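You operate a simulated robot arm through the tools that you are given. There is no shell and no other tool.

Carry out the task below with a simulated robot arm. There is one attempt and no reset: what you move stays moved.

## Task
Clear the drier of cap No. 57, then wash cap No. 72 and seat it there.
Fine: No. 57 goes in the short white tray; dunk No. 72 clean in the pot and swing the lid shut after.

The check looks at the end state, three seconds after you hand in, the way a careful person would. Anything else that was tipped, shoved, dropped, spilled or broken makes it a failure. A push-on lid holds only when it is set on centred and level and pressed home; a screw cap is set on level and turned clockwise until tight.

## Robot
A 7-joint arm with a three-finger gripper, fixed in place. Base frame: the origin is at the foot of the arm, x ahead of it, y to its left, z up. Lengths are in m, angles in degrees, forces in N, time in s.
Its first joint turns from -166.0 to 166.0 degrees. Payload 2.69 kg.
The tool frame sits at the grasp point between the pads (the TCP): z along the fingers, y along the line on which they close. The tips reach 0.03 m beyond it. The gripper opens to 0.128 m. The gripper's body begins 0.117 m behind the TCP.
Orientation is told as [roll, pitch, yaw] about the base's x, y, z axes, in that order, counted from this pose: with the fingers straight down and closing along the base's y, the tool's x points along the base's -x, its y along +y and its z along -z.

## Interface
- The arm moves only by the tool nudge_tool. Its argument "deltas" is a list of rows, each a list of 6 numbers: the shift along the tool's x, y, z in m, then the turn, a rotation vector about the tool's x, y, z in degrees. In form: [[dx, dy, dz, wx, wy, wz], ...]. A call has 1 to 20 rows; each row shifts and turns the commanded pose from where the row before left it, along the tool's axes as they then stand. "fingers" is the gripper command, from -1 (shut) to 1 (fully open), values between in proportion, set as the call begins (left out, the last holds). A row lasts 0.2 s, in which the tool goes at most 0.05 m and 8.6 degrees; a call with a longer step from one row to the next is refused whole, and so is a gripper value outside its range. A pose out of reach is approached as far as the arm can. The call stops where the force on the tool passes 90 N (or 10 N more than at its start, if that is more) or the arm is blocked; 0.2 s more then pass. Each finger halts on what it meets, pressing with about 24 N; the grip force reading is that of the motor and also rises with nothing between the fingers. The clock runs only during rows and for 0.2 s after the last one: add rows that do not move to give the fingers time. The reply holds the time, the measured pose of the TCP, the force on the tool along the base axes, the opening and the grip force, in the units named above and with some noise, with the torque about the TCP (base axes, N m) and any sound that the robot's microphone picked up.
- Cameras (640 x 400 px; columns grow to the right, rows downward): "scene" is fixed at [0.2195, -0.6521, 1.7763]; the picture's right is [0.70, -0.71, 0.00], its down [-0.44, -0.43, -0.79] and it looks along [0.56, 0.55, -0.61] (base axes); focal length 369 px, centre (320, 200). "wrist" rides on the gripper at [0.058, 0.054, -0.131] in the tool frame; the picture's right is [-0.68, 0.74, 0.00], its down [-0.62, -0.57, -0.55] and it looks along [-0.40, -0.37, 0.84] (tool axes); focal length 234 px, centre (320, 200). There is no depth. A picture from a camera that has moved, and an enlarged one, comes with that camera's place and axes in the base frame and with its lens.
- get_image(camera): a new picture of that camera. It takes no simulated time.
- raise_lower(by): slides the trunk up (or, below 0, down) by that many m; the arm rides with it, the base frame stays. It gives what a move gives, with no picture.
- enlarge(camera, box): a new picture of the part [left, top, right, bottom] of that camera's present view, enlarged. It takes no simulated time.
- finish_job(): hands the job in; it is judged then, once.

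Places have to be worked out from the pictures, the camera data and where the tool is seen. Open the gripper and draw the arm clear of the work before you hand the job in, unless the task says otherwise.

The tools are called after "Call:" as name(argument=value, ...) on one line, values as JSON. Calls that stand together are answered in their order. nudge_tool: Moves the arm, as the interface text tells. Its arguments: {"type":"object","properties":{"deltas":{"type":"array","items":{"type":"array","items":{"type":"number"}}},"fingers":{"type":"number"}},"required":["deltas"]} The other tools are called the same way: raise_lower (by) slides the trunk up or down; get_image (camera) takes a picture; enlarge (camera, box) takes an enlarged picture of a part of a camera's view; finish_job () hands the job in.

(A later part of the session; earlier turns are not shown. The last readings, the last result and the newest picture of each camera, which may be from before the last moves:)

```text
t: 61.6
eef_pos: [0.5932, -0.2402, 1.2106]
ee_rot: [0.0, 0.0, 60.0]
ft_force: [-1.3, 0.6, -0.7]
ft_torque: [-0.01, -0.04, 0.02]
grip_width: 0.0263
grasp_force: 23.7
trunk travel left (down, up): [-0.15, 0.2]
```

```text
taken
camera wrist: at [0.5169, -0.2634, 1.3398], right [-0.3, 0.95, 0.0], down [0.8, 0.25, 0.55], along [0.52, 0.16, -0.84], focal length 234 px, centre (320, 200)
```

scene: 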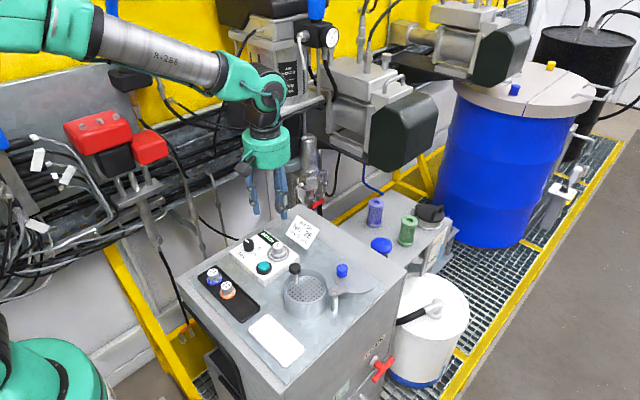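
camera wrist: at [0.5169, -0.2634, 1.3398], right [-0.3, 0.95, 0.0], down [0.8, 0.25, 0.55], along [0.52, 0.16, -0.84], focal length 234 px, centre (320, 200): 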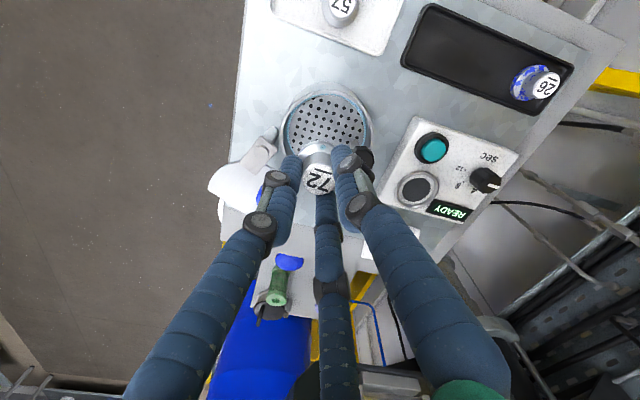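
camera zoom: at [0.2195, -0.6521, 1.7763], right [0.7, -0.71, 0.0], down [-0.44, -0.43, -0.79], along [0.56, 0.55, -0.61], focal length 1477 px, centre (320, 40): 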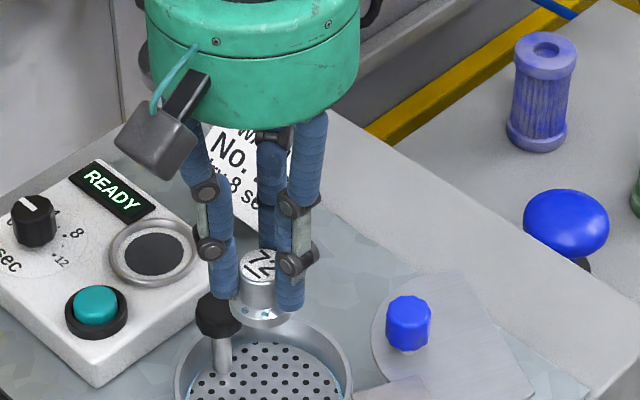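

Cap 72 is out, clean, and the basket sprang back. I carry it high over the knob to the drier socket at (0.637,-0.081).

Call:
nudge_tool(deltas=[[-0.0316, 0.0084, 0, 0, 0, 0], [-0.0316, 0.0084, 0, 0, 0, 0], [-0.0316, 0.0084, 0, 0, 0, 0], [-0.0316, 0.0084, 0, 0, 0, 0], [-0.0317, 0.0085, 0, 0, 0, 0], [0, 0, 0.03, 0, 0, 0], [0, 0, 0.03, 0, 0, 0], [0, 0, 0.015, 0, 0, 0], [0, 0, 0, 0, 0, 0]])

Call:
enlarge(camera="scene", box=[230, 200, 330, 275])

Call:
enlarge(camera="wrist", box=[240, 80, 400, 220])

```text
t: 63.6
eef_pos: [0.6373, -0.0821, 1.133]
ee_rot: [0.0, 0.0, 60.0]
ft_force: [-0.4, 0.4, -1.6]
ft_torque: [-0.04, -0.02, -0.02]
grip_width: 0.0262
grasp_force: 24.1
trunk travel left (down, up): [-0.15, 0.2]
```

```text
5.33 times, centred on (280, 238) of scene
camera zoom: at [0.2195, -0.6521, 1.7763], right [0.7, -0.71, 0.0], down [-0.44, -0.43, -0.79], along [0.56, 0.55, -0.61], focal length 1969 px, centre (533, 0)
```

zoom: 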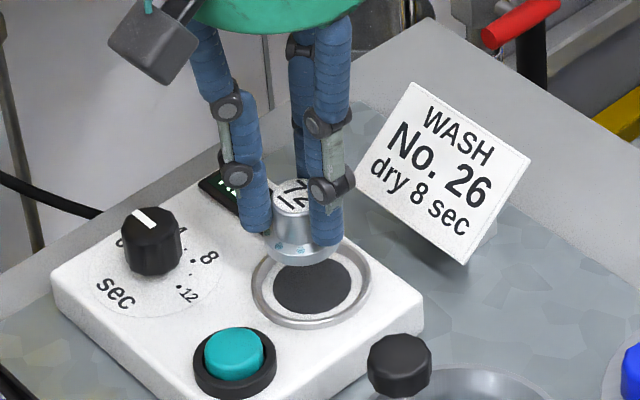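

```text
2.86 times, centred on (320, 150) of wrist
camera zoom: at [0.5606, -0.1043, 1.2626], right [-0.3, 0.95, 0.0], down [0.8, 0.25, 0.55], along [0.52, 0.16, -0.84], focal length 669 px, centre (320, 343)
```

zoom: 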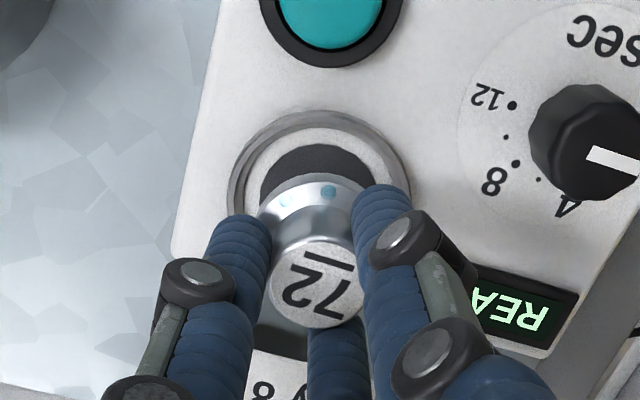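

The socket ring centre measures (0.636,-0.081), within a millimetre of the tool axis. I lower the cap toward the seat, then in fine steps.

Call:
nudge_tool(deltas=[[0, 0, 0.012, 0, 0, 0], [0, 0, 0.01, 0, 0, 0], [0, 0, 0.006, 0, 0, 0], [0, 0, 0, 0, 0, 0]])

Call:
enlarge(camera="scene", box=[230, 200, 330, 275])

Call:
enlarge(camera="wrist", box=[240, 80, 400, 220])

```text
t: 64.6
eef_pos: [0.636, -0.0813, 1.1058]
ee_rot: [0.0, 0.1, 60.0]
ft_force: [0.3, 0.1, -1.8]
ft_torque: [0.0, -0.02, -0.01]
grip_width: 0.0261
grasp_force: 24.2
trunk travel left (down, up): [-0.15, 0.2]
```

```text
5.33 times, centred on (280, 238) of scene
camera zoom: at [0.2195, -0.6521, 1.7763], right [0.7, -0.71, 0.0], down [-0.44, -0.43, -0.79], along [0.56, 0.55, -0.61], focal length 1969 px, centre (533, 0)
```

zoom: 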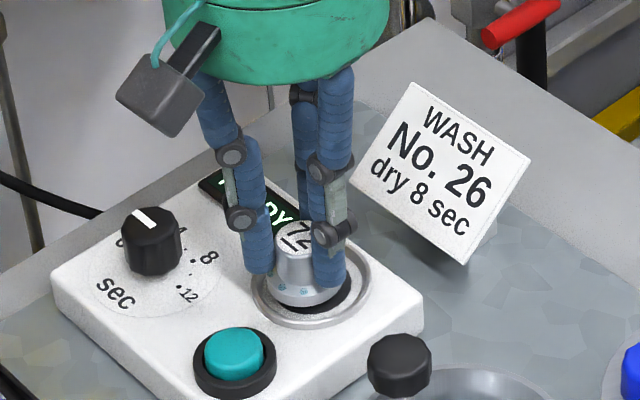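

```text
2.86 times, centred on (320, 150) of wrist
camera zoom: at [0.5598, -0.1044, 1.235], right [-0.3, 0.95, 0.0], down [0.8, 0.25, 0.55], along [0.52, 0.16, -0.84], focal length 669 px, centre (320, 343)
```

zoom: 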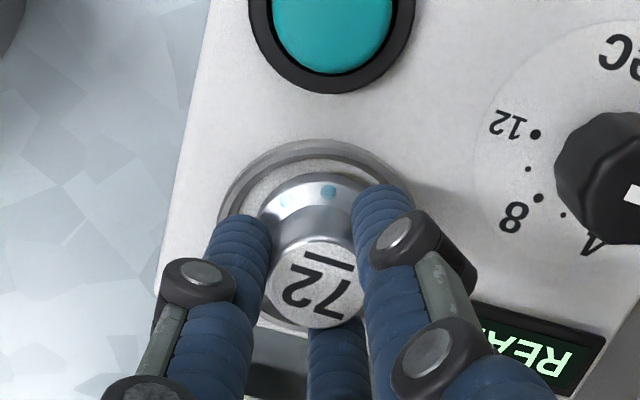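

Well centred, about 5 mm to go. I lower in 2 mm steps watching force.

Call:
nudge_tool(deltas=[[0, 0, 0.003, 0, 0, 0], [0, 0, 0, 0, 0, 0]])

Call:
nudge_tool(deltas=[[0, 0, 0.002, 0, 0, 0], [0, 0, 0, 0, 0, 0]])

Call:
nudge_tool(deltas=[[0, 0, 0.002, 0, 0, 0], [0, 0, 0, 0, 0, 0]])

```text
t: 65.2
eef_pos: [0.637, -0.0806, 1.1023]
ee_rot: [0.0, -0.1, 59.9]
ft_force: [0.0, -0.2, -1.0]
ft_torque: [0.0, 0.0, 0.01]
grip_width: 0.0259
grasp_force: 23.7
trunk travel left (down, up): [-0.15, 0.2]
```

```text
t: 65.8
eef_pos: [0.6361, -0.0802, 1.1008]
ee_rot: [0.0, 0.0, 59.9]
ft_force: [-0.8, 0.2, -0.6]
ft_torque: [0.02, -0.02, 0.03]
grip_width: 0.0261
grasp_force: 23.9
trunk travel left (down, up): [-0.15, 0.2]
```

```text
t: 66.4
eef_pos: [0.6376, -0.0803, 1.0988]
ee_rot: [0.1, 0.1, 60.1]
ft_force: [0.3, 0.6, -0.2]
ft_torque: [-0.01, 0.0, -0.02]
grip_width: 0.026
grasp_force: 23.9
trunk travel left (down, up): [-0.15, 0.2]
```

No contact force yet; I continue in 1.5–2 mm steps.

Call:
nudge_tool(deltas=[[0, 0, 0.0015, 0, 0, 0], [0, 0, 0, 0, 0, 0]])

Call:
nudge_tool(deltas=[[0, 0, 0.0015, 0, 0, 0], [0, 0, 0, 0, 0, 0]])

Call:
enlarge(camera="scene", box=[250, 220, 320, 272])

Call:
enlarge(camera="wrist", box=[260, 100, 380, 220])

```text
t: 67.0
eef_pos: [0.637, -0.0813, 1.0986]
ee_rot: [0.0, -0.1, 60.0]
ft_force: [0.1, 1.1, 2.2]
ft_torque: [0.05, -0.03, -0.01]
grip_width: 0.0258
grasp_force: 24.4
trunk travel left (down, up): [-0.15, 0.2]
```

```text
t: 67.6
eef_pos: [0.6368, -0.081, 1.0978]
ee_rot: [-0.2, -0.1, 59.9]
ft_force: [-1.6, 0.8, 17.5]
ft_torque: [0.09, 0.08, 0.01]
grip_width: 0.0261
grasp_force: 23.9
trunk travel left (down, up): [-0.15, 0.2]
```

```text
7.69 times, centred on (285, 246) of scene
camera zoom: at [0.2195, -0.6521, 1.7763], right [0.7, -0.71, 0.0], down [-0.44, -0.43, -0.79], along [0.56, 0.55, -0.61], focal length 2840 px, centre (589, -154)
```

zoom: 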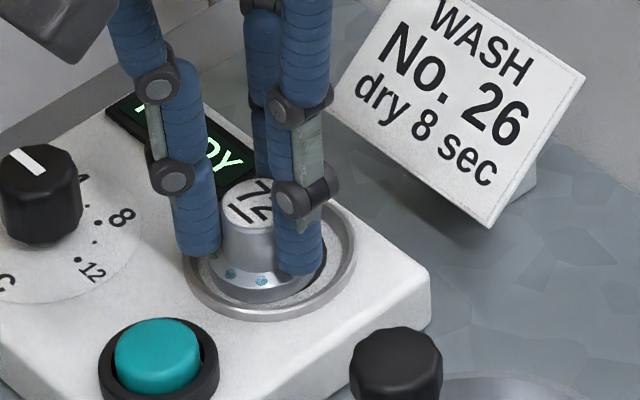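

```text
3.33 times, centred on (320, 160) of wrist
camera zoom: at [0.5605, -0.1041, 1.2268], right [-0.3, 0.95, 0.0], down [0.8, 0.25, 0.55], along [0.53, 0.16, -0.83], focal length 781 px, centre (320, 333)
```

zoom: 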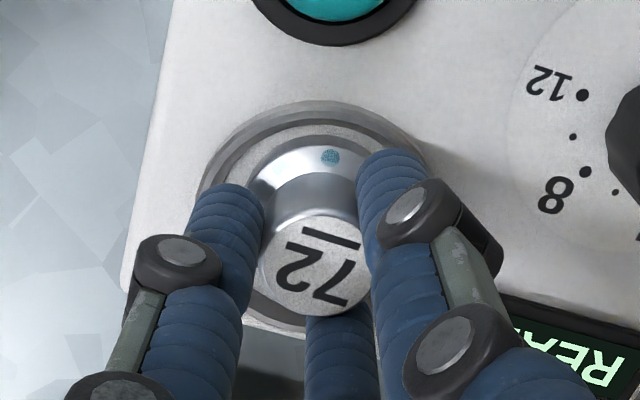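

Contact at 17 N with TCP z≈1.098 — consistent with the seat floor given the slightly higher grip. I relieve 1 mm, open and check how it sits.

Call:
nudge_tool(deltas=[[0, 0, -0.001, 0, 0, 0], [0, 0, 0, 0, 0, 0], [0, 0, 0, 0, 0, 0]], fingers=-0.1)

Call:
enlarge(camera="scene", box=[250, 220, 320, 272])

Call:
enlarge(camera="wrist", box=[260, 100, 380, 220])

```text
t: 68.4
eef_pos: [0.6364, -0.0814, 1.0971]
ee_rot: [0.0, 0.0, 60.0]
ft_force: [0.9, 0.0, 0.5]
ft_torque: [0.01, -0.01, -0.01]
grip_width: 0.0575
grasp_force: 0.0
trunk travel left (down, up): [-0.15, 0.2]
```

```text
7.69 times, centred on (285, 246) of scene
camera zoom: at [0.2195, -0.6521, 1.7763], right [0.7, -0.71, 0.0], down [-0.44, -0.43, -0.79], along [0.56, 0.55, -0.61], focal length 2840 px, centre (589, -154)
```

zoom: 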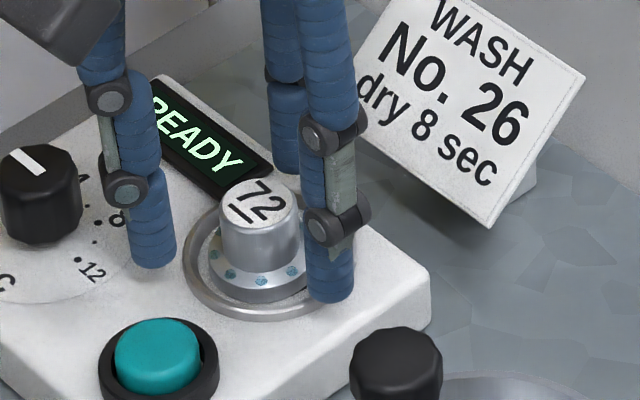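

```text
3.33 times, centred on (320, 160) of wrist
camera zoom: at [0.5608, -0.1044, 1.2259], right [-0.3, 0.95, 0.0], down [0.8, 0.25, 0.55], along [0.52, 0.16, -0.84], focal length 781 px, centre (320, 333)
```

zoom: 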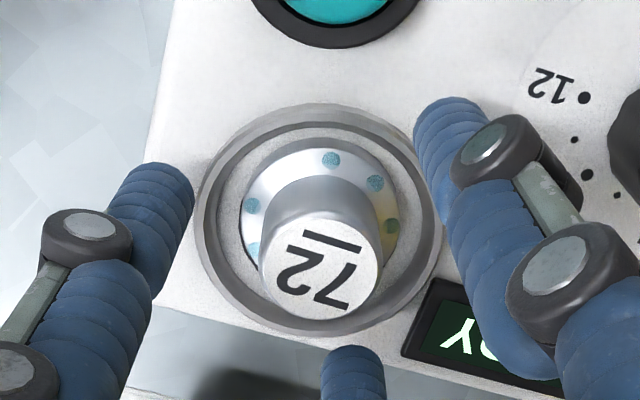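

No. 72 sits concentric in the ring. I rise clear and compare with how cap 57 sat originally.

Call:
nudge_tool(deltas=[[0, 0, -0.015, 0, 0, 0], [0, 0, -0.03, 0, 0, 0], [0, 0, -0.04, 0, 0, 0], [0, 0, -0.045, 0, 0, 0], [0, 0, 0, 0, 0, 0]])

Call:
enlarge(camera="wrist", box=[260, 80, 380, 155])

Call:
enlarge(camera="scene", box=[180, 220, 300, 295])

Call:
enlarge(camera="wrist", box=[40, 0, 280, 170])

```text
t: 69.6
eef_pos: [0.6359, -0.08, 1.2277]
ee_rot: [0.0, 0.1, 60.0]
ft_force: [0.0, 0.4, 0.6]
ft_torque: [-0.05, -0.08, 0.01]
grip_width: 0.0574
grasp_force: 0.1
trunk travel left (down, up): [-0.15, 0.2]
```

```text
5.33 times, centred on (320, 118) of wrist
camera zoom: at [0.5604, -0.1031, 1.3559], right [-0.3, 0.95, 0.0], down [0.8, 0.25, 0.55], along [0.52, 0.16, -0.84], focal length 1249 px, centre (320, 640)
```

zoom: 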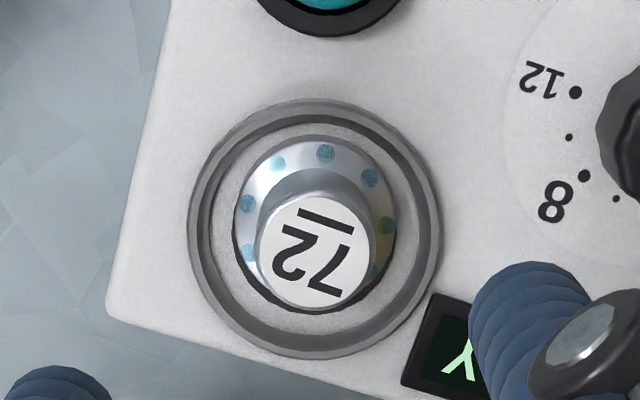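

```text
5.33 times, centred on (240, 258) of scene
camera zoom: at [0.2195, -0.6521, 1.7763], right [0.7, -0.71, 0.0], down [-0.44, -0.43, -0.79], along [0.56, 0.55, -0.61], focal length 1969 px, centre (747, -107)
```

zoom: 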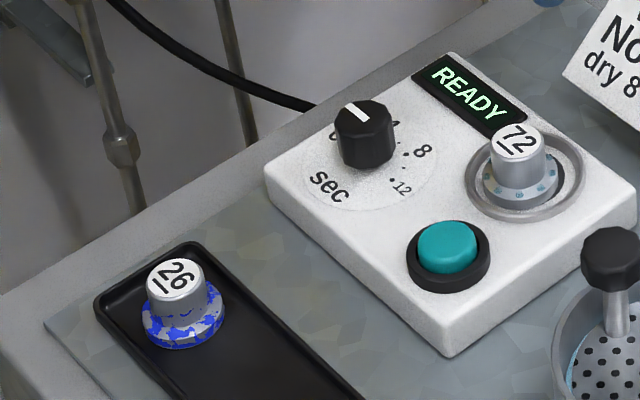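

```text
2.35 times, centred on (160, 85) of wrist
camera zoom: at [0.5604, -0.1031, 1.3559], right [-0.3, 0.95, 0.0], down [0.8, 0.25, 0.55], along [0.52, 0.16, -0.84], focal length 551 px, centre (696, 471)
```

zoom: 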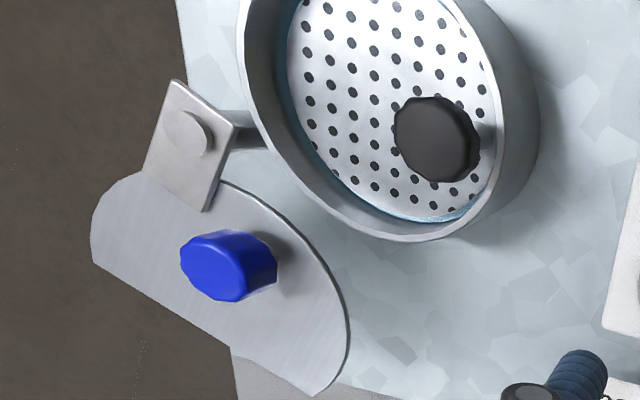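

Compared with how cap 57 sat, No. 72 looks about 3 mm toward the base side of the dark seat disc. I look closer from both cameras to judge whether it is level and fully down.

Call:
enlarge(camera="scene", box=[260, 235, 300, 265])

Call:
enlarge(camera="wrist", box=[285, 90, 355, 155])

```text
13.33 times, centred on (280, 250) of scene
camera zoom: at [0.2195, -0.6521, 1.7763], right [0.7, -0.71, 0.0], down [-0.44, -0.43, -0.79], along [0.56, 0.55, -0.61], focal length 4923 px, centre (853, -467)
```

zoom: 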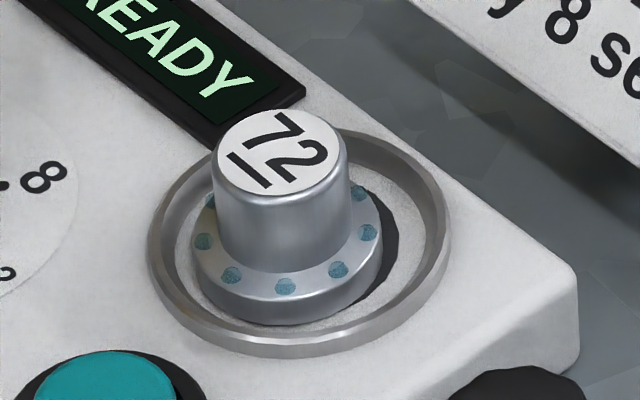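

```text
6.15 times, centred on (320, 122) of wrist
camera zoom: at [0.5604, -0.1031, 1.3559], right [-0.3, 0.95, 0.0], down [0.8, 0.25, 0.55], along [0.52, 0.16, -0.84], focal length 1441 px, centre (320, 677)
```

zoom: 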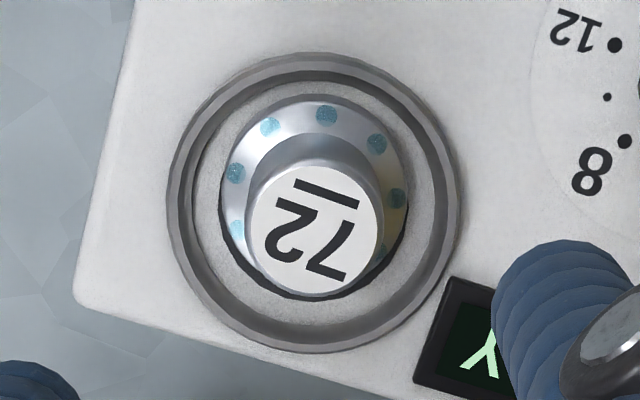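

The cap is level on the flat seat but sits ~3 mm off the dark disc. I want it truly centred, so I take a view from directly overhead to measure the offset.

Call:
nudge_tool(deltas=[[-0.0193, -0.0181, 0, 0, 0, 0], [-0.0193, -0.0181, 0, 0, 0, 0], [-0.0193, -0.0181, 0, 0, 0, 0], [0, 0, 0, 0, 0, 0]])

Call:
get_image(camera="wrist")

Call:
enlarge(camera="wrist", box=[285, 10, 355, 75])

```text
t: 70.6
eef_pos: [0.7149, -0.0568, 1.2263]
ee_rot: [0.0, 0.1, 60.1]
ft_force: [0.9, -0.4, 0.5]
ft_torque: [-0.01, 0.07, -0.04]
grip_width: 0.0577
grasp_force: 0.2
trunk travel left (down, up): [-0.15, 0.2]
```

```text
taken
camera wrist: at [0.6383, -0.0803, 1.3552], right [-0.3, 0.95, 0.0], down [0.8, 0.25, 0.55], along [0.52, 0.16, -0.84], focal length 234 px, centre (320, 200)
```

wrist: 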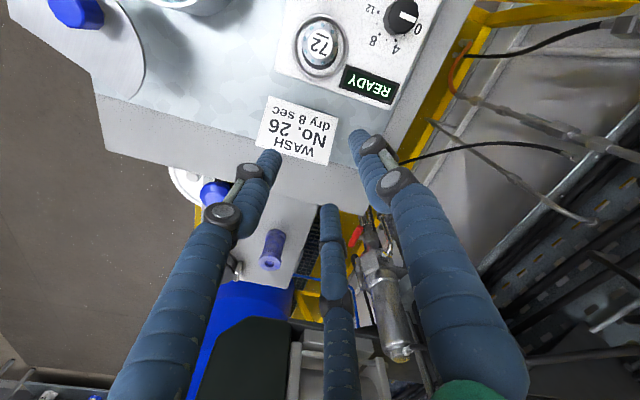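

```text
6.15 times, centred on (320, 42) of wrist
camera zoom: at [0.6383, -0.0803, 1.3552], right [-0.3, 0.95, 0.0], down [0.8, 0.25, 0.55], along [0.52, 0.16, -0.84], focal length 1441 px, centre (320, 1169)
```

zoom: 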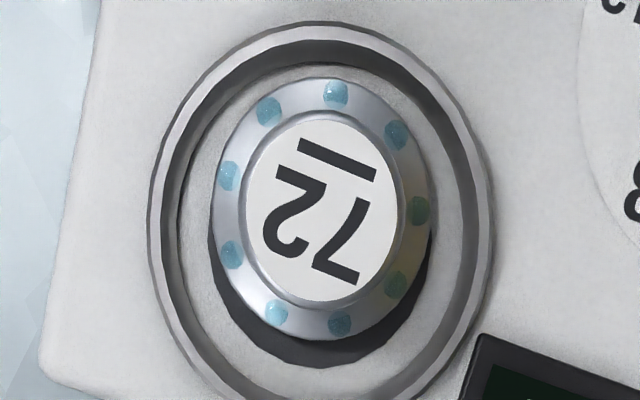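

From overhead, the seat disc/ring centre is offset from the cap by about 3.5 mm (+x 3.4, +y 1.1 mm). I go back over the cap, regrip it, and will shift it by that amount.

Call:
nudge_tool(deltas=[[0.02, 0.0187, 0, 0, 0, 0], [0.02, 0.0187, 0, 0, 0, 0], [0.02, 0.0186, 0, 0, 0, 0], [0, 0, 0.03, 0, 0, 0], [0, 0, 0.03, 0, 0, 0], [0, 0, 0.03, 0, 0, 0], [0, 0, 0, 0, 0, 0]])

Call:
enlarge(camera="wrist", box=[260, 110, 380, 215])

```text
t: 72.2
eef_pos: [0.6329, -0.0825, 1.1384]
ee_rot: [-0.1, 0.0, 60.1]
ft_force: [0.1, -0.2, -0.9]
ft_torque: [0.0, 0.01, -0.02]
grip_width: 0.0578
grasp_force: 0.0
trunk travel left (down, up): [-0.15, 0.2]
```

```text
3.81 times, centred on (320, 162) of wrist
camera zoom: at [0.5572, -0.1064, 1.2667], right [-0.3, 0.95, 0.0], down [0.8, 0.25, 0.55], along [0.52, 0.16, -0.84], focal length 892 px, centre (320, 343)
```

zoom: 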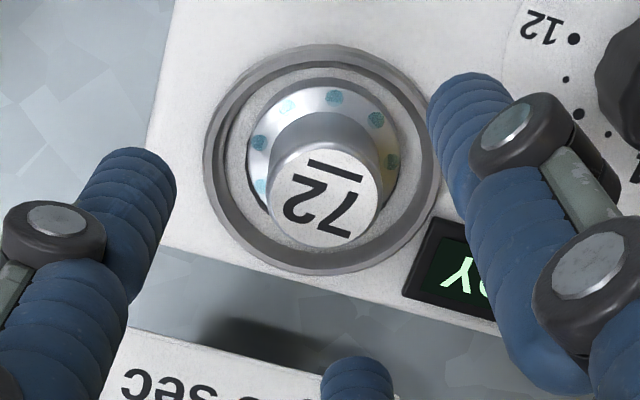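

Relative to the tool axis the cap is at (+2.5,+1.9) mm, i.e. exactly where I released it. I align the tool to it, descend to grip height and close.

Call:
nudge_tool(deltas=[[-0.0026, -0.0014, 0.01, 0, 0, 0], [0, 0, 0.015, 0, 0, 0], [0, 0, 0.014, 0, 0, 0], [0, 0, 0, 0, 0, 0]])

Call:
nudge_tool(deltas=[[0, 0, 0, 0, 0, 0], [0, 0, 0, 0, 0, 0], [0, 0, 0, 0, 0, 0], [0, 0, 0, 0, 0, 0]], fingers=-1)

Call:
enlarge(camera="scene", box=[255, 225, 305, 265])

```text
t: 73.2
eef_pos: [0.6354, -0.082, 1.0974]
ee_rot: [0.0, 0.0, 60.1]
ft_force: [-0.3, -0.2, 0.5]
ft_torque: [0.0, 0.02, -0.05]
grip_width: 0.0575
grasp_force: 0.1
trunk travel left (down, up): [-0.15, 0.2]
```

```text
t: 74.2
eef_pos: [0.6347, -0.0817, 1.0995]
ee_rot: [0.0, -0.1, 60.0]
ft_force: [-0.4, -1.0, 0.6]
ft_torque: [0.0, -0.02, 0.02]
grip_width: 0.0262
grasp_force: 24.0
trunk travel left (down, up): [-0.15, 0.2]
```

```text
10.00 times, centred on (280, 245) of scene
camera zoom: at [0.2195, -0.6521, 1.7763], right [0.7, -0.71, 0.0], down [-0.44, -0.43, -0.79], along [0.56, 0.55, -0.61], focal length 3692 px, centre (720, -250)
```

zoom: 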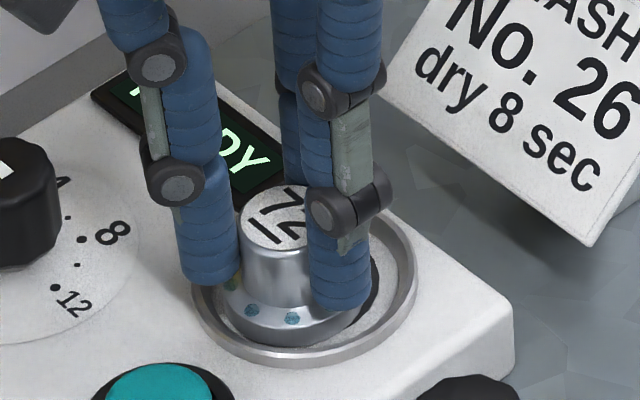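

Gripped. I lift 4 mm, shift about (+3.8,+1.3) mm and set it down again.

Call:
nudge_tool(deltas=[[0, 0, -0.004, 0, 0, 0], [-0.003, -0.0026, 0, 0, 0, 0], [0, 0, 0, 0, 0, 0]])

Call:
nudge_tool(deltas=[[0, 0, 0.002, 0, 0, 0], [0, 0, 0.002, 0, 0, 0], [0, 0, 0.001, 0, 0, 0], [0, 0, 0, 0, 0, 0]])

Call:
enlarge(camera="scene", box=[255, 225, 305, 265])

```text
t: 75.0
eef_pos: [0.6399, -0.0803, 1.1016]
ee_rot: [0.0, -0.1, 60.0]
ft_force: [-1.2, 0.5, -0.9]
ft_torque: [0.0, 0.0, -0.01]
grip_width: 0.0262
grasp_force: 23.5
trunk travel left (down, up): [-0.15, 0.2]
```

```text
t: 76.0
eef_pos: [0.6407, -0.0785, 1.0986]
ee_rot: [-0.1, -0.1, 60.1]
ft_force: [-2.3, 0.8, 16.3]
ft_torque: [0.08, 0.24, 0.01]
grip_width: 0.0263
grasp_force: 23.8
trunk travel left (down, up): [-0.15, 0.2]
```

```text
10.00 times, centred on (280, 245) of scene
camera zoom: at [0.2195, -0.6521, 1.7763], right [0.7, -0.71, 0.0], down [-0.44, -0.43, -0.79], along [0.56, 0.55, -0.61], focal length 3692 px, centre (720, -250)
```

zoom: 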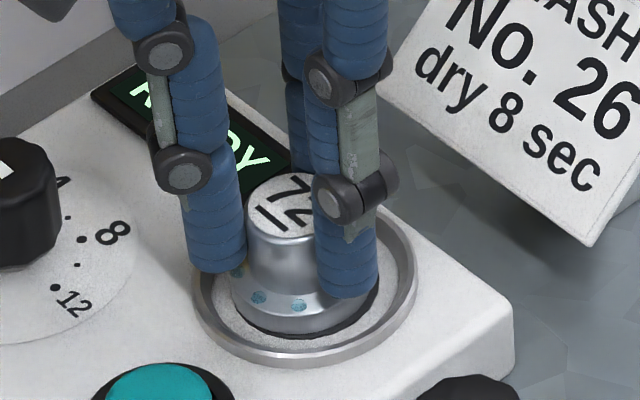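

Contact again at 16 N; it looks better centred. I relieve, release, rise and check from overhead.

Call:
nudge_tool(deltas=[[0, 0, -0.001, 0, 0, 0], [0, 0, 0, 0, 0, 0], [0, 0, 0, 0, 0, 0]], fingers=-0.1)

Call:
nudge_tool(deltas=[[0, 0, -0.015, 0, 0, 0], [0, 0, -0.03, 0, 0, 0], [0, 0, -0.04, 0, 0, 0], [0, 0, -0.045, 0, 0, 0], [-0.0193, -0.0181, 0, 0, 0, 0], [-0.0193, -0.0181, 0, 0, 0, 0], [-0.0193, -0.0181, 0, 0, 0, 0], [0, 0, 0, 0, 0, 0]])

Call:
enlarge(camera="wrist", box=[285, 10, 355, 75])

Call:
enlarge(camera="scene", box=[260, 235, 300, 265])

```text
t: 76.8
eef_pos: [0.6401, -0.079, 1.099]
ee_rot: [0.0, 0.1, 59.9]
ft_force: [-0.1, -0.4, 0.3]
ft_torque: [0.0, -0.02, 0.01]
grip_width: 0.0577
grasp_force: 0.1
trunk travel left (down, up): [-0.15, 0.2]
```

```text
t: 78.6
eef_pos: [0.7172, -0.0546, 1.2283]
ee_rot: [0.0, -0.1, 60.0]
ft_force: [-0.5, 0.8, -0.4]
ft_torque: [-0.02, 0.04, 0.0]
grip_width: 0.0575
grasp_force: 0.1
trunk travel left (down, up): [-0.15, 0.2]
```

```text
6.15 times, centred on (320, 42) of wrist
camera zoom: at [0.6412, -0.0779, 1.3571], right [-0.3, 0.95, 0.0], down [0.8, 0.25, 0.55], along [0.52, 0.16, -0.84], focal length 1441 px, centre (320, 1169)
```

zoom: 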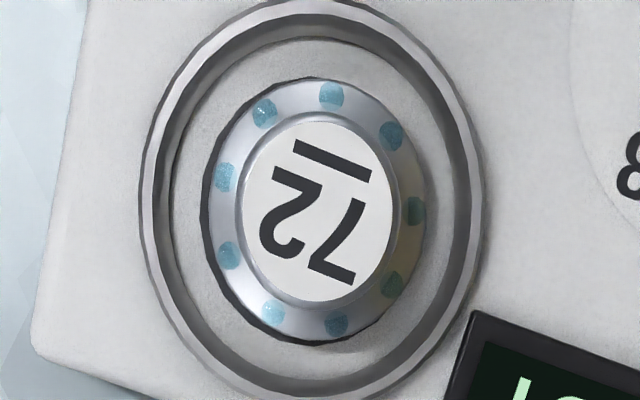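

```text
13.33 times, centred on (280, 250) of scene
camera zoom: at [0.2195, -0.6521, 1.7763], right [0.7, -0.71, 0.0], down [-0.44, -0.43, -0.79], along [0.56, 0.55, -0.61], focal length 4923 px, centre (853, -467)
```

zoom: 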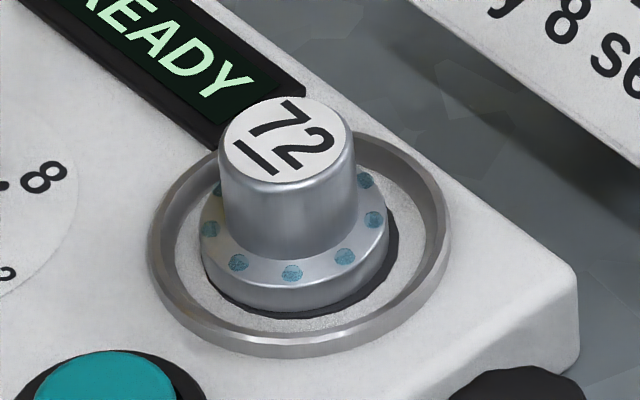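

No. 72 is now concentric with the seat (thin even dark margin), level and down. Next the lid: I move so the wrist camera looks straight down on the lid, pivot and pot.

Call:
nudge_tool(deltas=[[0.033, -0.0166, 0, 0, 0, 0], [0.033, -0.0166, 0, 0, 0, 0], [0.033, -0.0166, 0, 0, 0, 0], [0.033, -0.0166, 0, 0, 0, 0], [0.033, -0.0166, 0, 0, 0, 0], [0, 0, 0, 0, 0, 0]])

Call:
get_image(camera="wrist")

Call:
enlarge(camera="wrist", box=[200, 0, 440, 150])

```text
t: 80.0
eef_pos: [0.7063, -0.2412, 1.2296]
ee_rot: [0.1, 0.1, 60.0]
ft_force: [0.3, -0.4, -0.3]
ft_torque: [0.05, -0.03, 0.01]
grip_width: 0.0575
grasp_force: 0.0
trunk travel left (down, up): [-0.15, 0.2]
```

```text
taken
camera wrist: at [0.6297, -0.2652, 1.3581], right [-0.3, 0.95, 0.0], down [0.8, 0.25, 0.55], along [0.52, 0.16, -0.84], focal length 234 px, centre (320, 200)
```

wrist: 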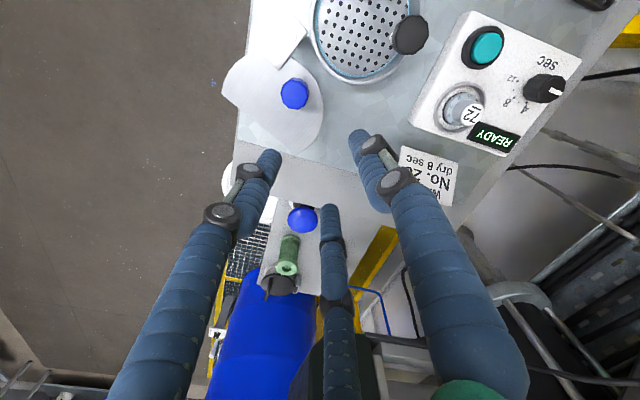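

```text
2.67 times, centred on (320, 75) of wrist
camera zoom: at [0.6297, -0.2652, 1.3581], right [-0.3, 0.95, 0.0], down [0.8, 0.25, 0.55], along [0.52, 0.16, -0.84], focal length 624 px, centre (320, 533)
```

zoom: 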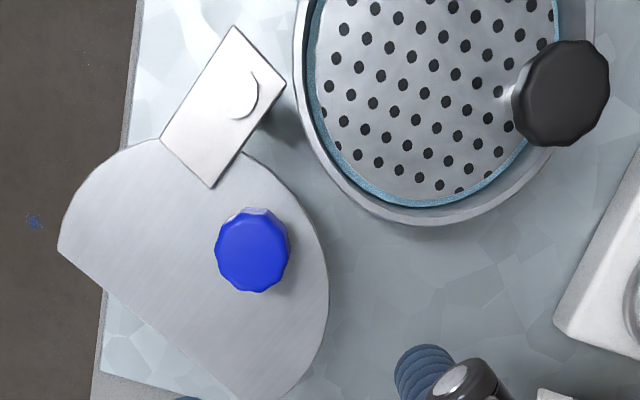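

Pivot comes out at (0.6295,-0.295, top z≈1.098), blue knob centre (0.673,-0.277, top ≈1.12) at radius 47 mm, lid disc centre (0.702,-0.297); it must swing about 120° counter-clockwise. I turn the wrist to yaw −60° first (so the swing ends near +60°) and move over the blue knob.

Call:
nudge_tool(deltas=[[0, 0, 0, 0, 0, 8], [0, 0, 0, 0, 0, 8], [0, 0, 0, 0, 0, 8], [0, 0, 0, 0, 0, 8], [0, 0, 0, 0, 0, 8], [0, 0, 0, 0, 0, 8], [0, 0, 0, 0, 0, 8], [0, 0, 0, 0, 0, 8], [0, 0, 0, 0, 0, 8], [0, 0, 0, 0, 0, 8], [0, 0, 0, 0, 0, 8], [0, 0, 0, 0, 0, 8], [0, 0, 0, 0, 0, 8], [0, 0, 0, 0, 0, 8], [0, 0, 0, 0, 0, 8], [-0.0067, -0.0235, 0, 0, 0, 0], [-0.0066, -0.0234, 0, 0, 0, 0], [0, 0, 0, 0, 0, 0]], fingers=0)

Call:
get_image(camera="wrist")

Call:
get_image(camera="scene")

```text
t: 83.8
eef_pos: [0.6708, -0.2746, 1.2283]
ee_rot: [-0.1, 0.1, -60.1]
ft_force: [0.2, 0.2, -0.1]
ft_torque: [0.03, -0.01, 0.03]
grip_width: 0.064
grasp_force: 0.1
trunk travel left (down, up): [-0.15, 0.2]
```

```text
taken
camera wrist: at [0.6879, -0.1975, 1.3563], right [0.98, -0.22, 0.0], down [-0.18, -0.82, 0.55], along [-0.12, -0.54, -0.84], focal length 234 px, centre (320, 200)
```

wrist: 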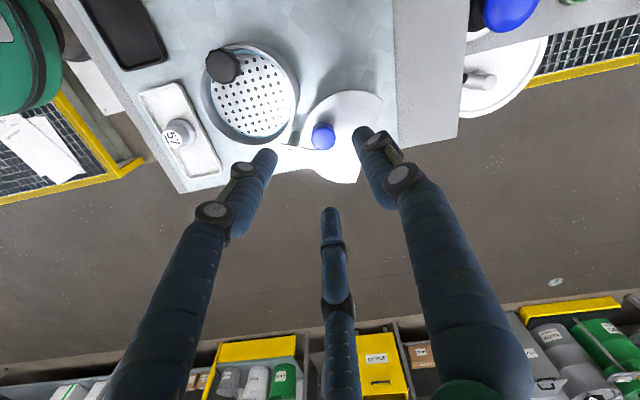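

```text
taken
```

scene: 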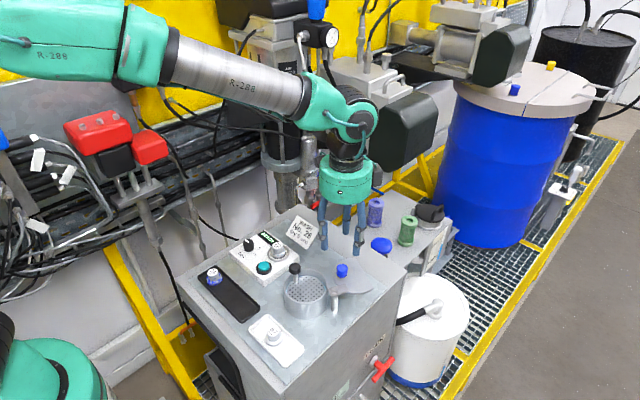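

Call:
enlarge(camera="wrist", box=[260, 80, 400, 200])

Call:
enlarge(camera="scene", box=[290, 190, 410, 310])

```text
3.33 times, centred on (330, 140) of wrist
camera zoom: at [0.6879, -0.1975, 1.3563], right [0.98, -0.22, 0.0], down [-0.18, -0.82, 0.55], along [-0.12, -0.54, -0.84], focal length 781 px, centre (287, 400)
```

zoom: 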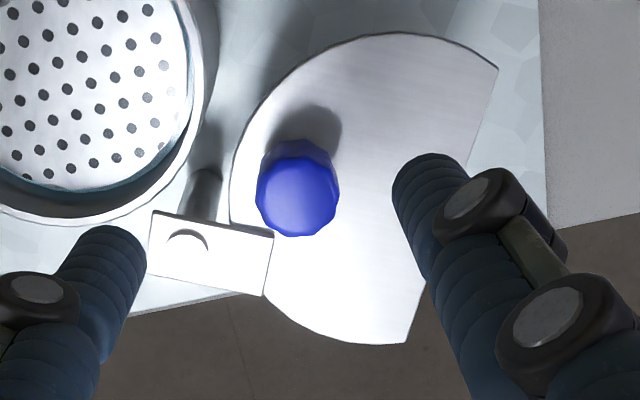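

```text
3.33 times, centred on (350, 250) of scene
camera zoom: at [0.2195, -0.6521, 1.7763], right [0.7, -0.71, 0.0], down [-0.44, -0.43, -0.79], along [0.56, 0.55, -0.61], focal length 1231 px, centre (220, 33)
```

zoom: 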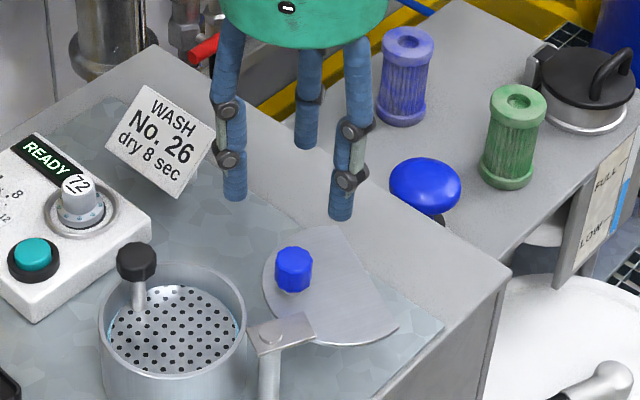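

Knob centre relative to the tool axis is about (+3,−1.5) mm. I correct and descend partway with the hand open enough for the 30 mm knob.

Call:
nudge_tool(deltas=[[-0.0028, 0.0018, 0.02, 0, 0, 0], [0, 0, 0.025, 0, 0, 0], [0, 0, 0.023, 0, 0, 0], [0, 0, 0, 0, 0, 0]], fingers=-0.05)

Call:
enlarge(camera="wrist", box=[240, 90, 400, 220])

Call:
enlarge(camera="scene", box=[300, 220, 400, 300])

```text
t: 84.8
eef_pos: [0.6758, -0.2772, 1.1586]
ee_rot: [0.0, 0.0, -60.0]
ft_force: [0.3, -0.3, 0.1]
ft_torque: [0.03, -0.01, -0.01]
grip_width: 0.0607
grasp_force: 0.0
trunk travel left (down, up): [-0.15, 0.2]
```

```text
3.08 times, centred on (320, 155) of wrist
camera zoom: at [0.6925, -0.1994, 1.2876], right [0.98, -0.22, 0.0], down [-0.18, -0.82, 0.55], along [-0.12, -0.54, -0.84], focal length 720 px, centre (320, 338)
```

zoom: 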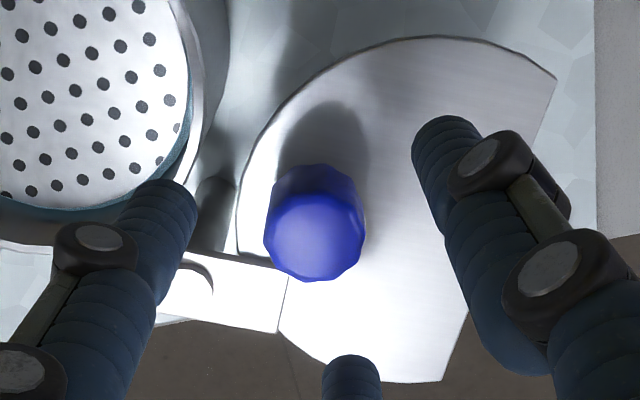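

```text
5.00 times, centred on (350, 260) of scene
camera zoom: at [0.2195, -0.6521, 1.7763], right [0.7, -0.71, 0.0], down [-0.44, -0.43, -0.79], along [0.56, 0.55, -0.61], focal length 1846 px, centre (170, -100)
```

zoom: 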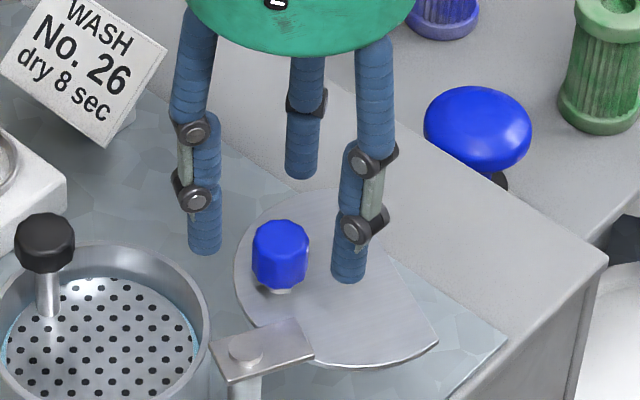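

The knob is centred. I descend to TCP z≈1.135 and close on it.

Call:
nudge_tool(deltas=[[0, 0, 0.012, 0, 0, 0], [0, 0, 0.012, 0, 0, 0], [0, 0, 0, 0, 0, 0]])

Call:
enlarge(camera="scene", box=[300, 220, 400, 300])

Call:
nudge_tool(deltas=[[0, 0, 0, 0, 0, 0], [0, 0, 0, 0, 0, 0], [0, 0, 0, 0, 0, 0], [0, 0, 0, 0, 0, 0]], fingers=-1)

Call:
enlarge(camera="scene", box=[300, 220, 400, 300])

Call:
enlarge(camera="wrist", box=[240, 90, 400, 220])

```text
t: 85.6
eef_pos: [0.6754, -0.2763, 1.1352]
ee_rot: [0.0, 0.0, -60.0]
ft_force: [0.6, -0.6, -0.3]
ft_torque: [-0.01, 0.0, 0.01]
grip_width: 0.061
grasp_force: 0.1
trunk travel left (down, up): [-0.15, 0.2]
```

```text
5.00 times, centred on (350, 260) of scene
camera zoom: at [0.2195, -0.6521, 1.7763], right [0.7, -0.71, 0.0], down [-0.44, -0.43, -0.79], along [0.56, 0.55, -0.61], focal length 1846 px, centre (170, -100)
```

zoom: 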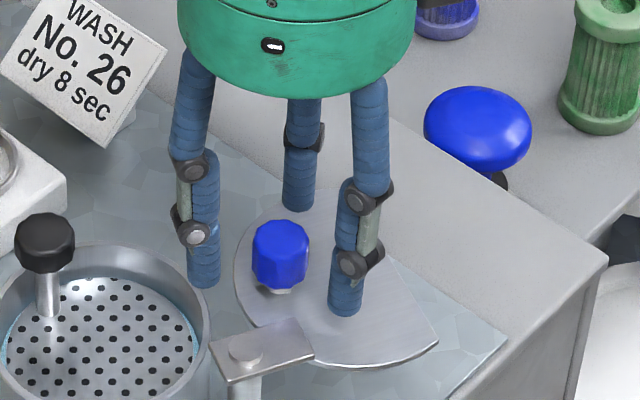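

```text
t: 86.6
eef_pos: [0.6752, -0.2765, 1.1358]
ee_rot: [0.0, 0.1, -60.1]
ft_force: [-11.3, -2.5, -2.0]
ft_torque: [-0.04, 0.49, 0.01]
grip_width: 0.0248
grasp_force: 45.7
trunk travel left (down, up): [-0.15, 0.2]
```

```text
5.00 times, centred on (350, 260) of scene
camera zoom: at [0.2195, -0.6521, 1.7763], right [0.7, -0.71, 0.0], down [-0.44, -0.43, -0.79], along [0.56, 0.55, -0.61], focal length 1846 px, centre (170, -100)
```

zoom: 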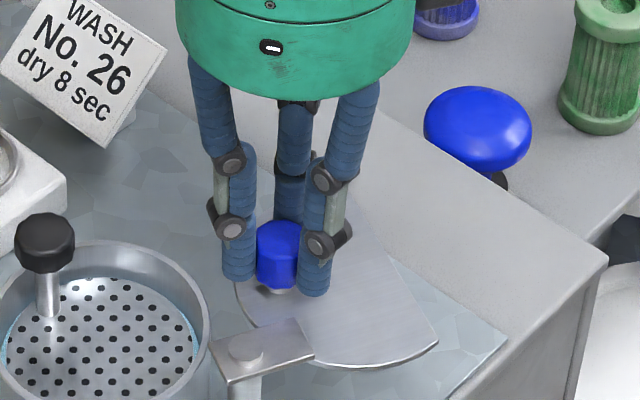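

```text
3.08 times, centred on (320, 155) of wrist
camera zoom: at [0.6912, -0.1992, 1.2646], right [0.98, -0.22, 0.0], down [-0.18, -0.82, 0.55], along [-0.12, -0.54, -0.84], focal length 720 px, centre (320, 338)
```

zoom: 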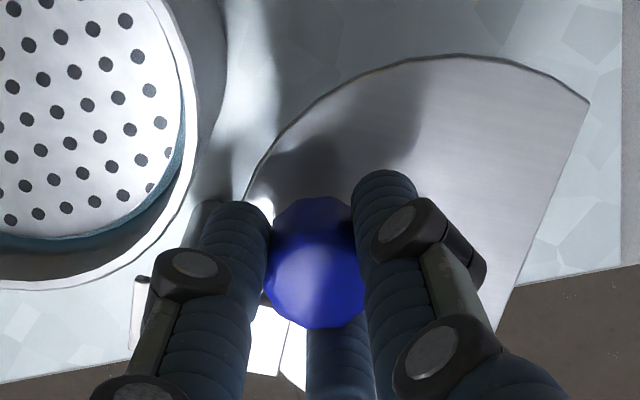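

Gripped at 25 mm; the 11 N pull toward −x shows the knob sits ~1–2 mm nearer the pivot than my axis. I shift slightly to relieve it.

Call:
nudge_tool(deltas=[[0.0003, -0.0016, 0, 0, 0, 0], [0, 0, 0, 0, 0, 0]])

```text
t: 87.2
eef_pos: [0.6747, -0.2772, 1.1359]
ee_rot: [0.0, 0.1, -60.0]
ft_force: [2.5, 9.6, -6.3]
ft_torque: [0.38, -0.27, 0.05]
grip_width: 0.0246
grasp_force: 44.8
trunk travel left (down, up): [-0.15, 0.2]
```

The residual force now points tangentially (lid near its open stop). I begin the swing: each row turns 8° about the pivot (radius ≈47.5 mm). Two rows first, to check forces.

Call:
nudge_tool(deltas=[[0.0066, 0.0005, 0, 0, 0, -8], [0.0066, 0.0005, 0, 0, 0, -8], [0, 0, 0, 0, 0, 0]])

Call:
enlarge(camera="scene", box=[270, 210, 390, 310])

```text
t: 88.0
eef_pos: [0.6671, -0.2667, 1.1357]
ee_rot: [-0.1, 0.0, -43.9]
ft_force: [11.6, 1.3, -8.0]
ft_torque: [-0.26, -0.75, 0.23]
grip_width: 0.0245
grasp_force: 45.0
trunk travel left (down, up): [-0.15, 0.2]
```

```text
4.00 times, centred on (330, 260) of scene
camera zoom: at [0.2195, -0.6521, 1.7763], right [0.7, -0.71, 0.0], down [-0.44, -0.43, -0.79], along [0.56, 0.55, -0.61], focal length 1477 px, centre (280, -40)
```

zoom: 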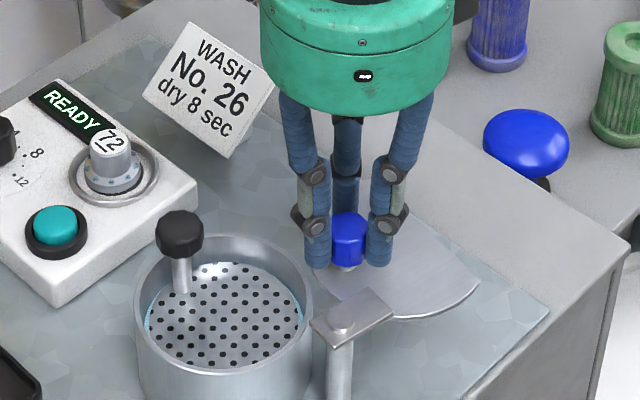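

The lid follows. Forces show ~10 N outward pull (my radius is ~1 mm short) and ~6 N tangential friction. I correct the radius and continue three rows.

Call:
nudge_tool(deltas=[[0.0065, 0.0017, 0.0005, 0, 0, -8], [0.0067, 0.0005, 0, 0, 0, -8], [0.0067, 0.0005, 0, 0, 0, -8], [0, 0, 0, 0, 0, 0]])

Call:
enlarge(camera="scene", box=[270, 210, 390, 310])

```text
t: 89.0
eef_pos: [0.651, -0.2525, 1.1365]
ee_rot: [0.1, 0.0, -20.0]
ft_force: [-1.6, -13.9, 4.7]
ft_torque: [-0.48, 0.32, 0.21]
grip_width: 0.0249
grasp_force: 45.3
trunk travel left (down, up): [-0.15, 0.2]
```

```text
4.00 times, centred on (330, 260) of scene
camera zoom: at [0.2195, -0.6521, 1.7763], right [0.7, -0.71, 0.0], down [-0.44, -0.43, -0.79], along [0.56, 0.55, -0.61], focal length 1477 px, centre (280, -40)
```

zoom: 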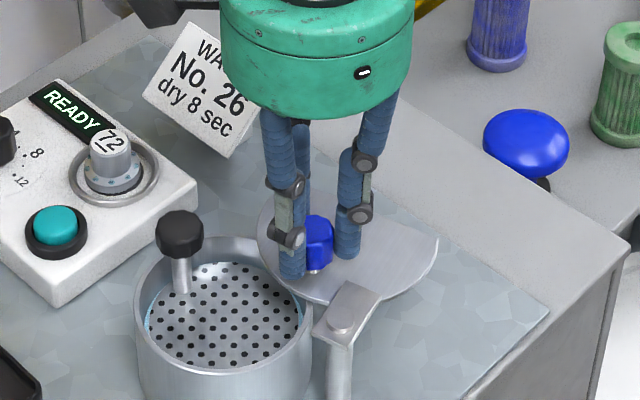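

The lid is a third of the way round, following well. Forces show the true pivot is nearer (0.634,-0.297) with radius ≈46 mm; I adjust the arc inward and continue.

Call:
nudge_tool(deltas=[[0.0068, -0.0015, 0, 0, 0, -8], [0.0065, -0.0013, 0, 0, 0, -8], [0, 0, 0, 0, 0, 0]])

Call:
enlarge(camera="scene", box=[270, 210, 390, 310])

```text
t: 89.8
eef_pos: [0.6392, -0.2487, 1.136]
ee_rot: [-0.1, -0.1, -3.9]
ft_force: [2.0, 21.2, 10.3]
ft_torque: [1.02, -0.41, -0.06]
grip_width: 0.0248
grasp_force: 45.0
trunk travel left (down, up): [-0.15, 0.2]
```

```text
4.00 times, centred on (330, 260) of scene
camera zoom: at [0.2195, -0.6521, 1.7763], right [0.7, -0.71, 0.0], down [-0.44, -0.43, -0.79], along [0.56, 0.55, -0.61], focal length 1477 px, centre (280, -40)
```

zoom: 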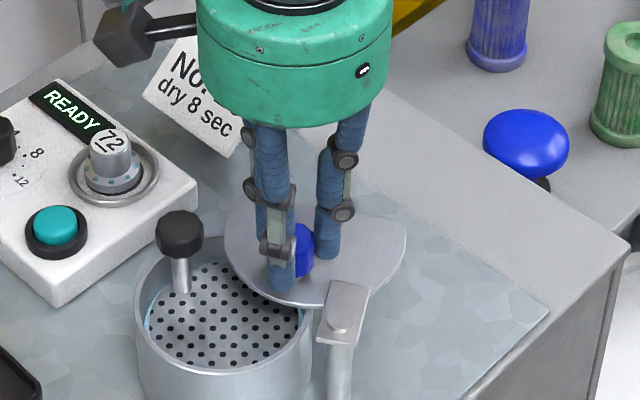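

Comparing measured positions, they lie on the original circle (pivot (0.6295,-0.295), r 47.5 mm) — my last correction over-pulled inward. I step the command back onto that circle and continue.

Call:
nudge_tool(deltas=[[0.0061, 0.0033, 0, 0, 0, -8], [0.0066, 0.0005, 0, 0, 0, -8], [0, 0, 0, 0, 0, 0]])

Call:
enlarge(camera="scene", box=[270, 210, 390, 310])

```text
t: 90.6
eef_pos: [0.626, -0.2494, 1.1363]
ee_rot: [0.0, 0.0, 12.2]
ft_force: [-0.1, 3.3, 11.2]
ft_torque: [-0.2, 0.26, 0.01]
grip_width: 0.0248
grasp_force: 44.6
trunk travel left (down, up): [-0.15, 0.2]
```

```text
4.00 times, centred on (330, 260) of scene
camera zoom: at [0.2195, -0.6521, 1.7763], right [0.7, -0.71, 0.0], down [-0.44, -0.43, -0.79], along [0.56, 0.55, -0.61], focal length 1477 px, centre (280, -40)
```

zoom: 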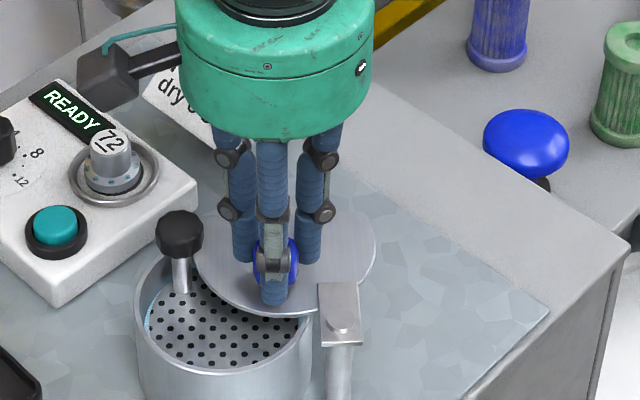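

In-plane force is now small. I continue three more rows, easing up 1 mm to relieve the 11 N vertical load.

Call:
nudge_tool(deltas=[[0.0066, 0.0005, -0.001, 0, 0, -8], [0.0066, 0.0005, 0, 0, 0, -8], [0.0066, 0.0005, 0, 0, 0, -8], [0, 0, 0, 0, 0, 0]])

Call:
enlarge(camera="scene", box=[270, 210, 390, 310])

Call:
get_image(camera="wrist")

```text
t: 91.6
eef_pos: [0.6062, -0.254, 1.1356]
ee_rot: [0.2, 0.0, 36.0]
ft_force: [4.2, -14.9, -8.4]
ft_torque: [-0.76, -0.22, -0.2]
grip_width: 0.0248
grasp_force: 45.3
trunk travel left (down, up): [-0.15, 0.2]
```

```text
4.00 times, centred on (330, 260) of scene
camera zoom: at [0.2195, -0.6521, 1.7763], right [0.7, -0.71, 0.0], down [-0.44, -0.43, -0.79], along [0.56, 0.55, -0.61], focal length 1477 px, centre (280, -40)
```

zoom: 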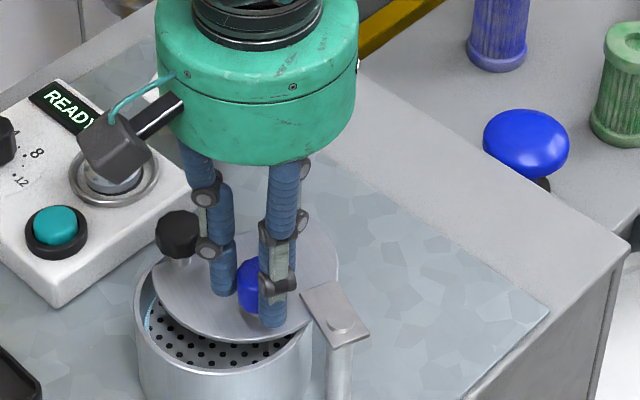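

```text
taken
camera wrist: at [0.528, -0.2443, 1.2647], right [0.11, 0.99, 0.0], down [0.83, -0.1, 0.55], along [0.54, -0.06, -0.84], focal length 234 px, centre (320, 200)
```

wrist: 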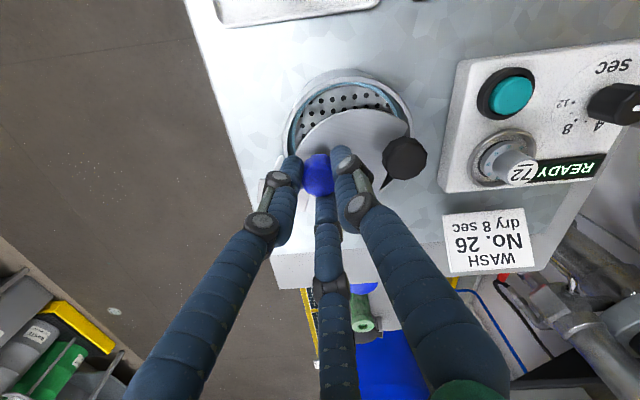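

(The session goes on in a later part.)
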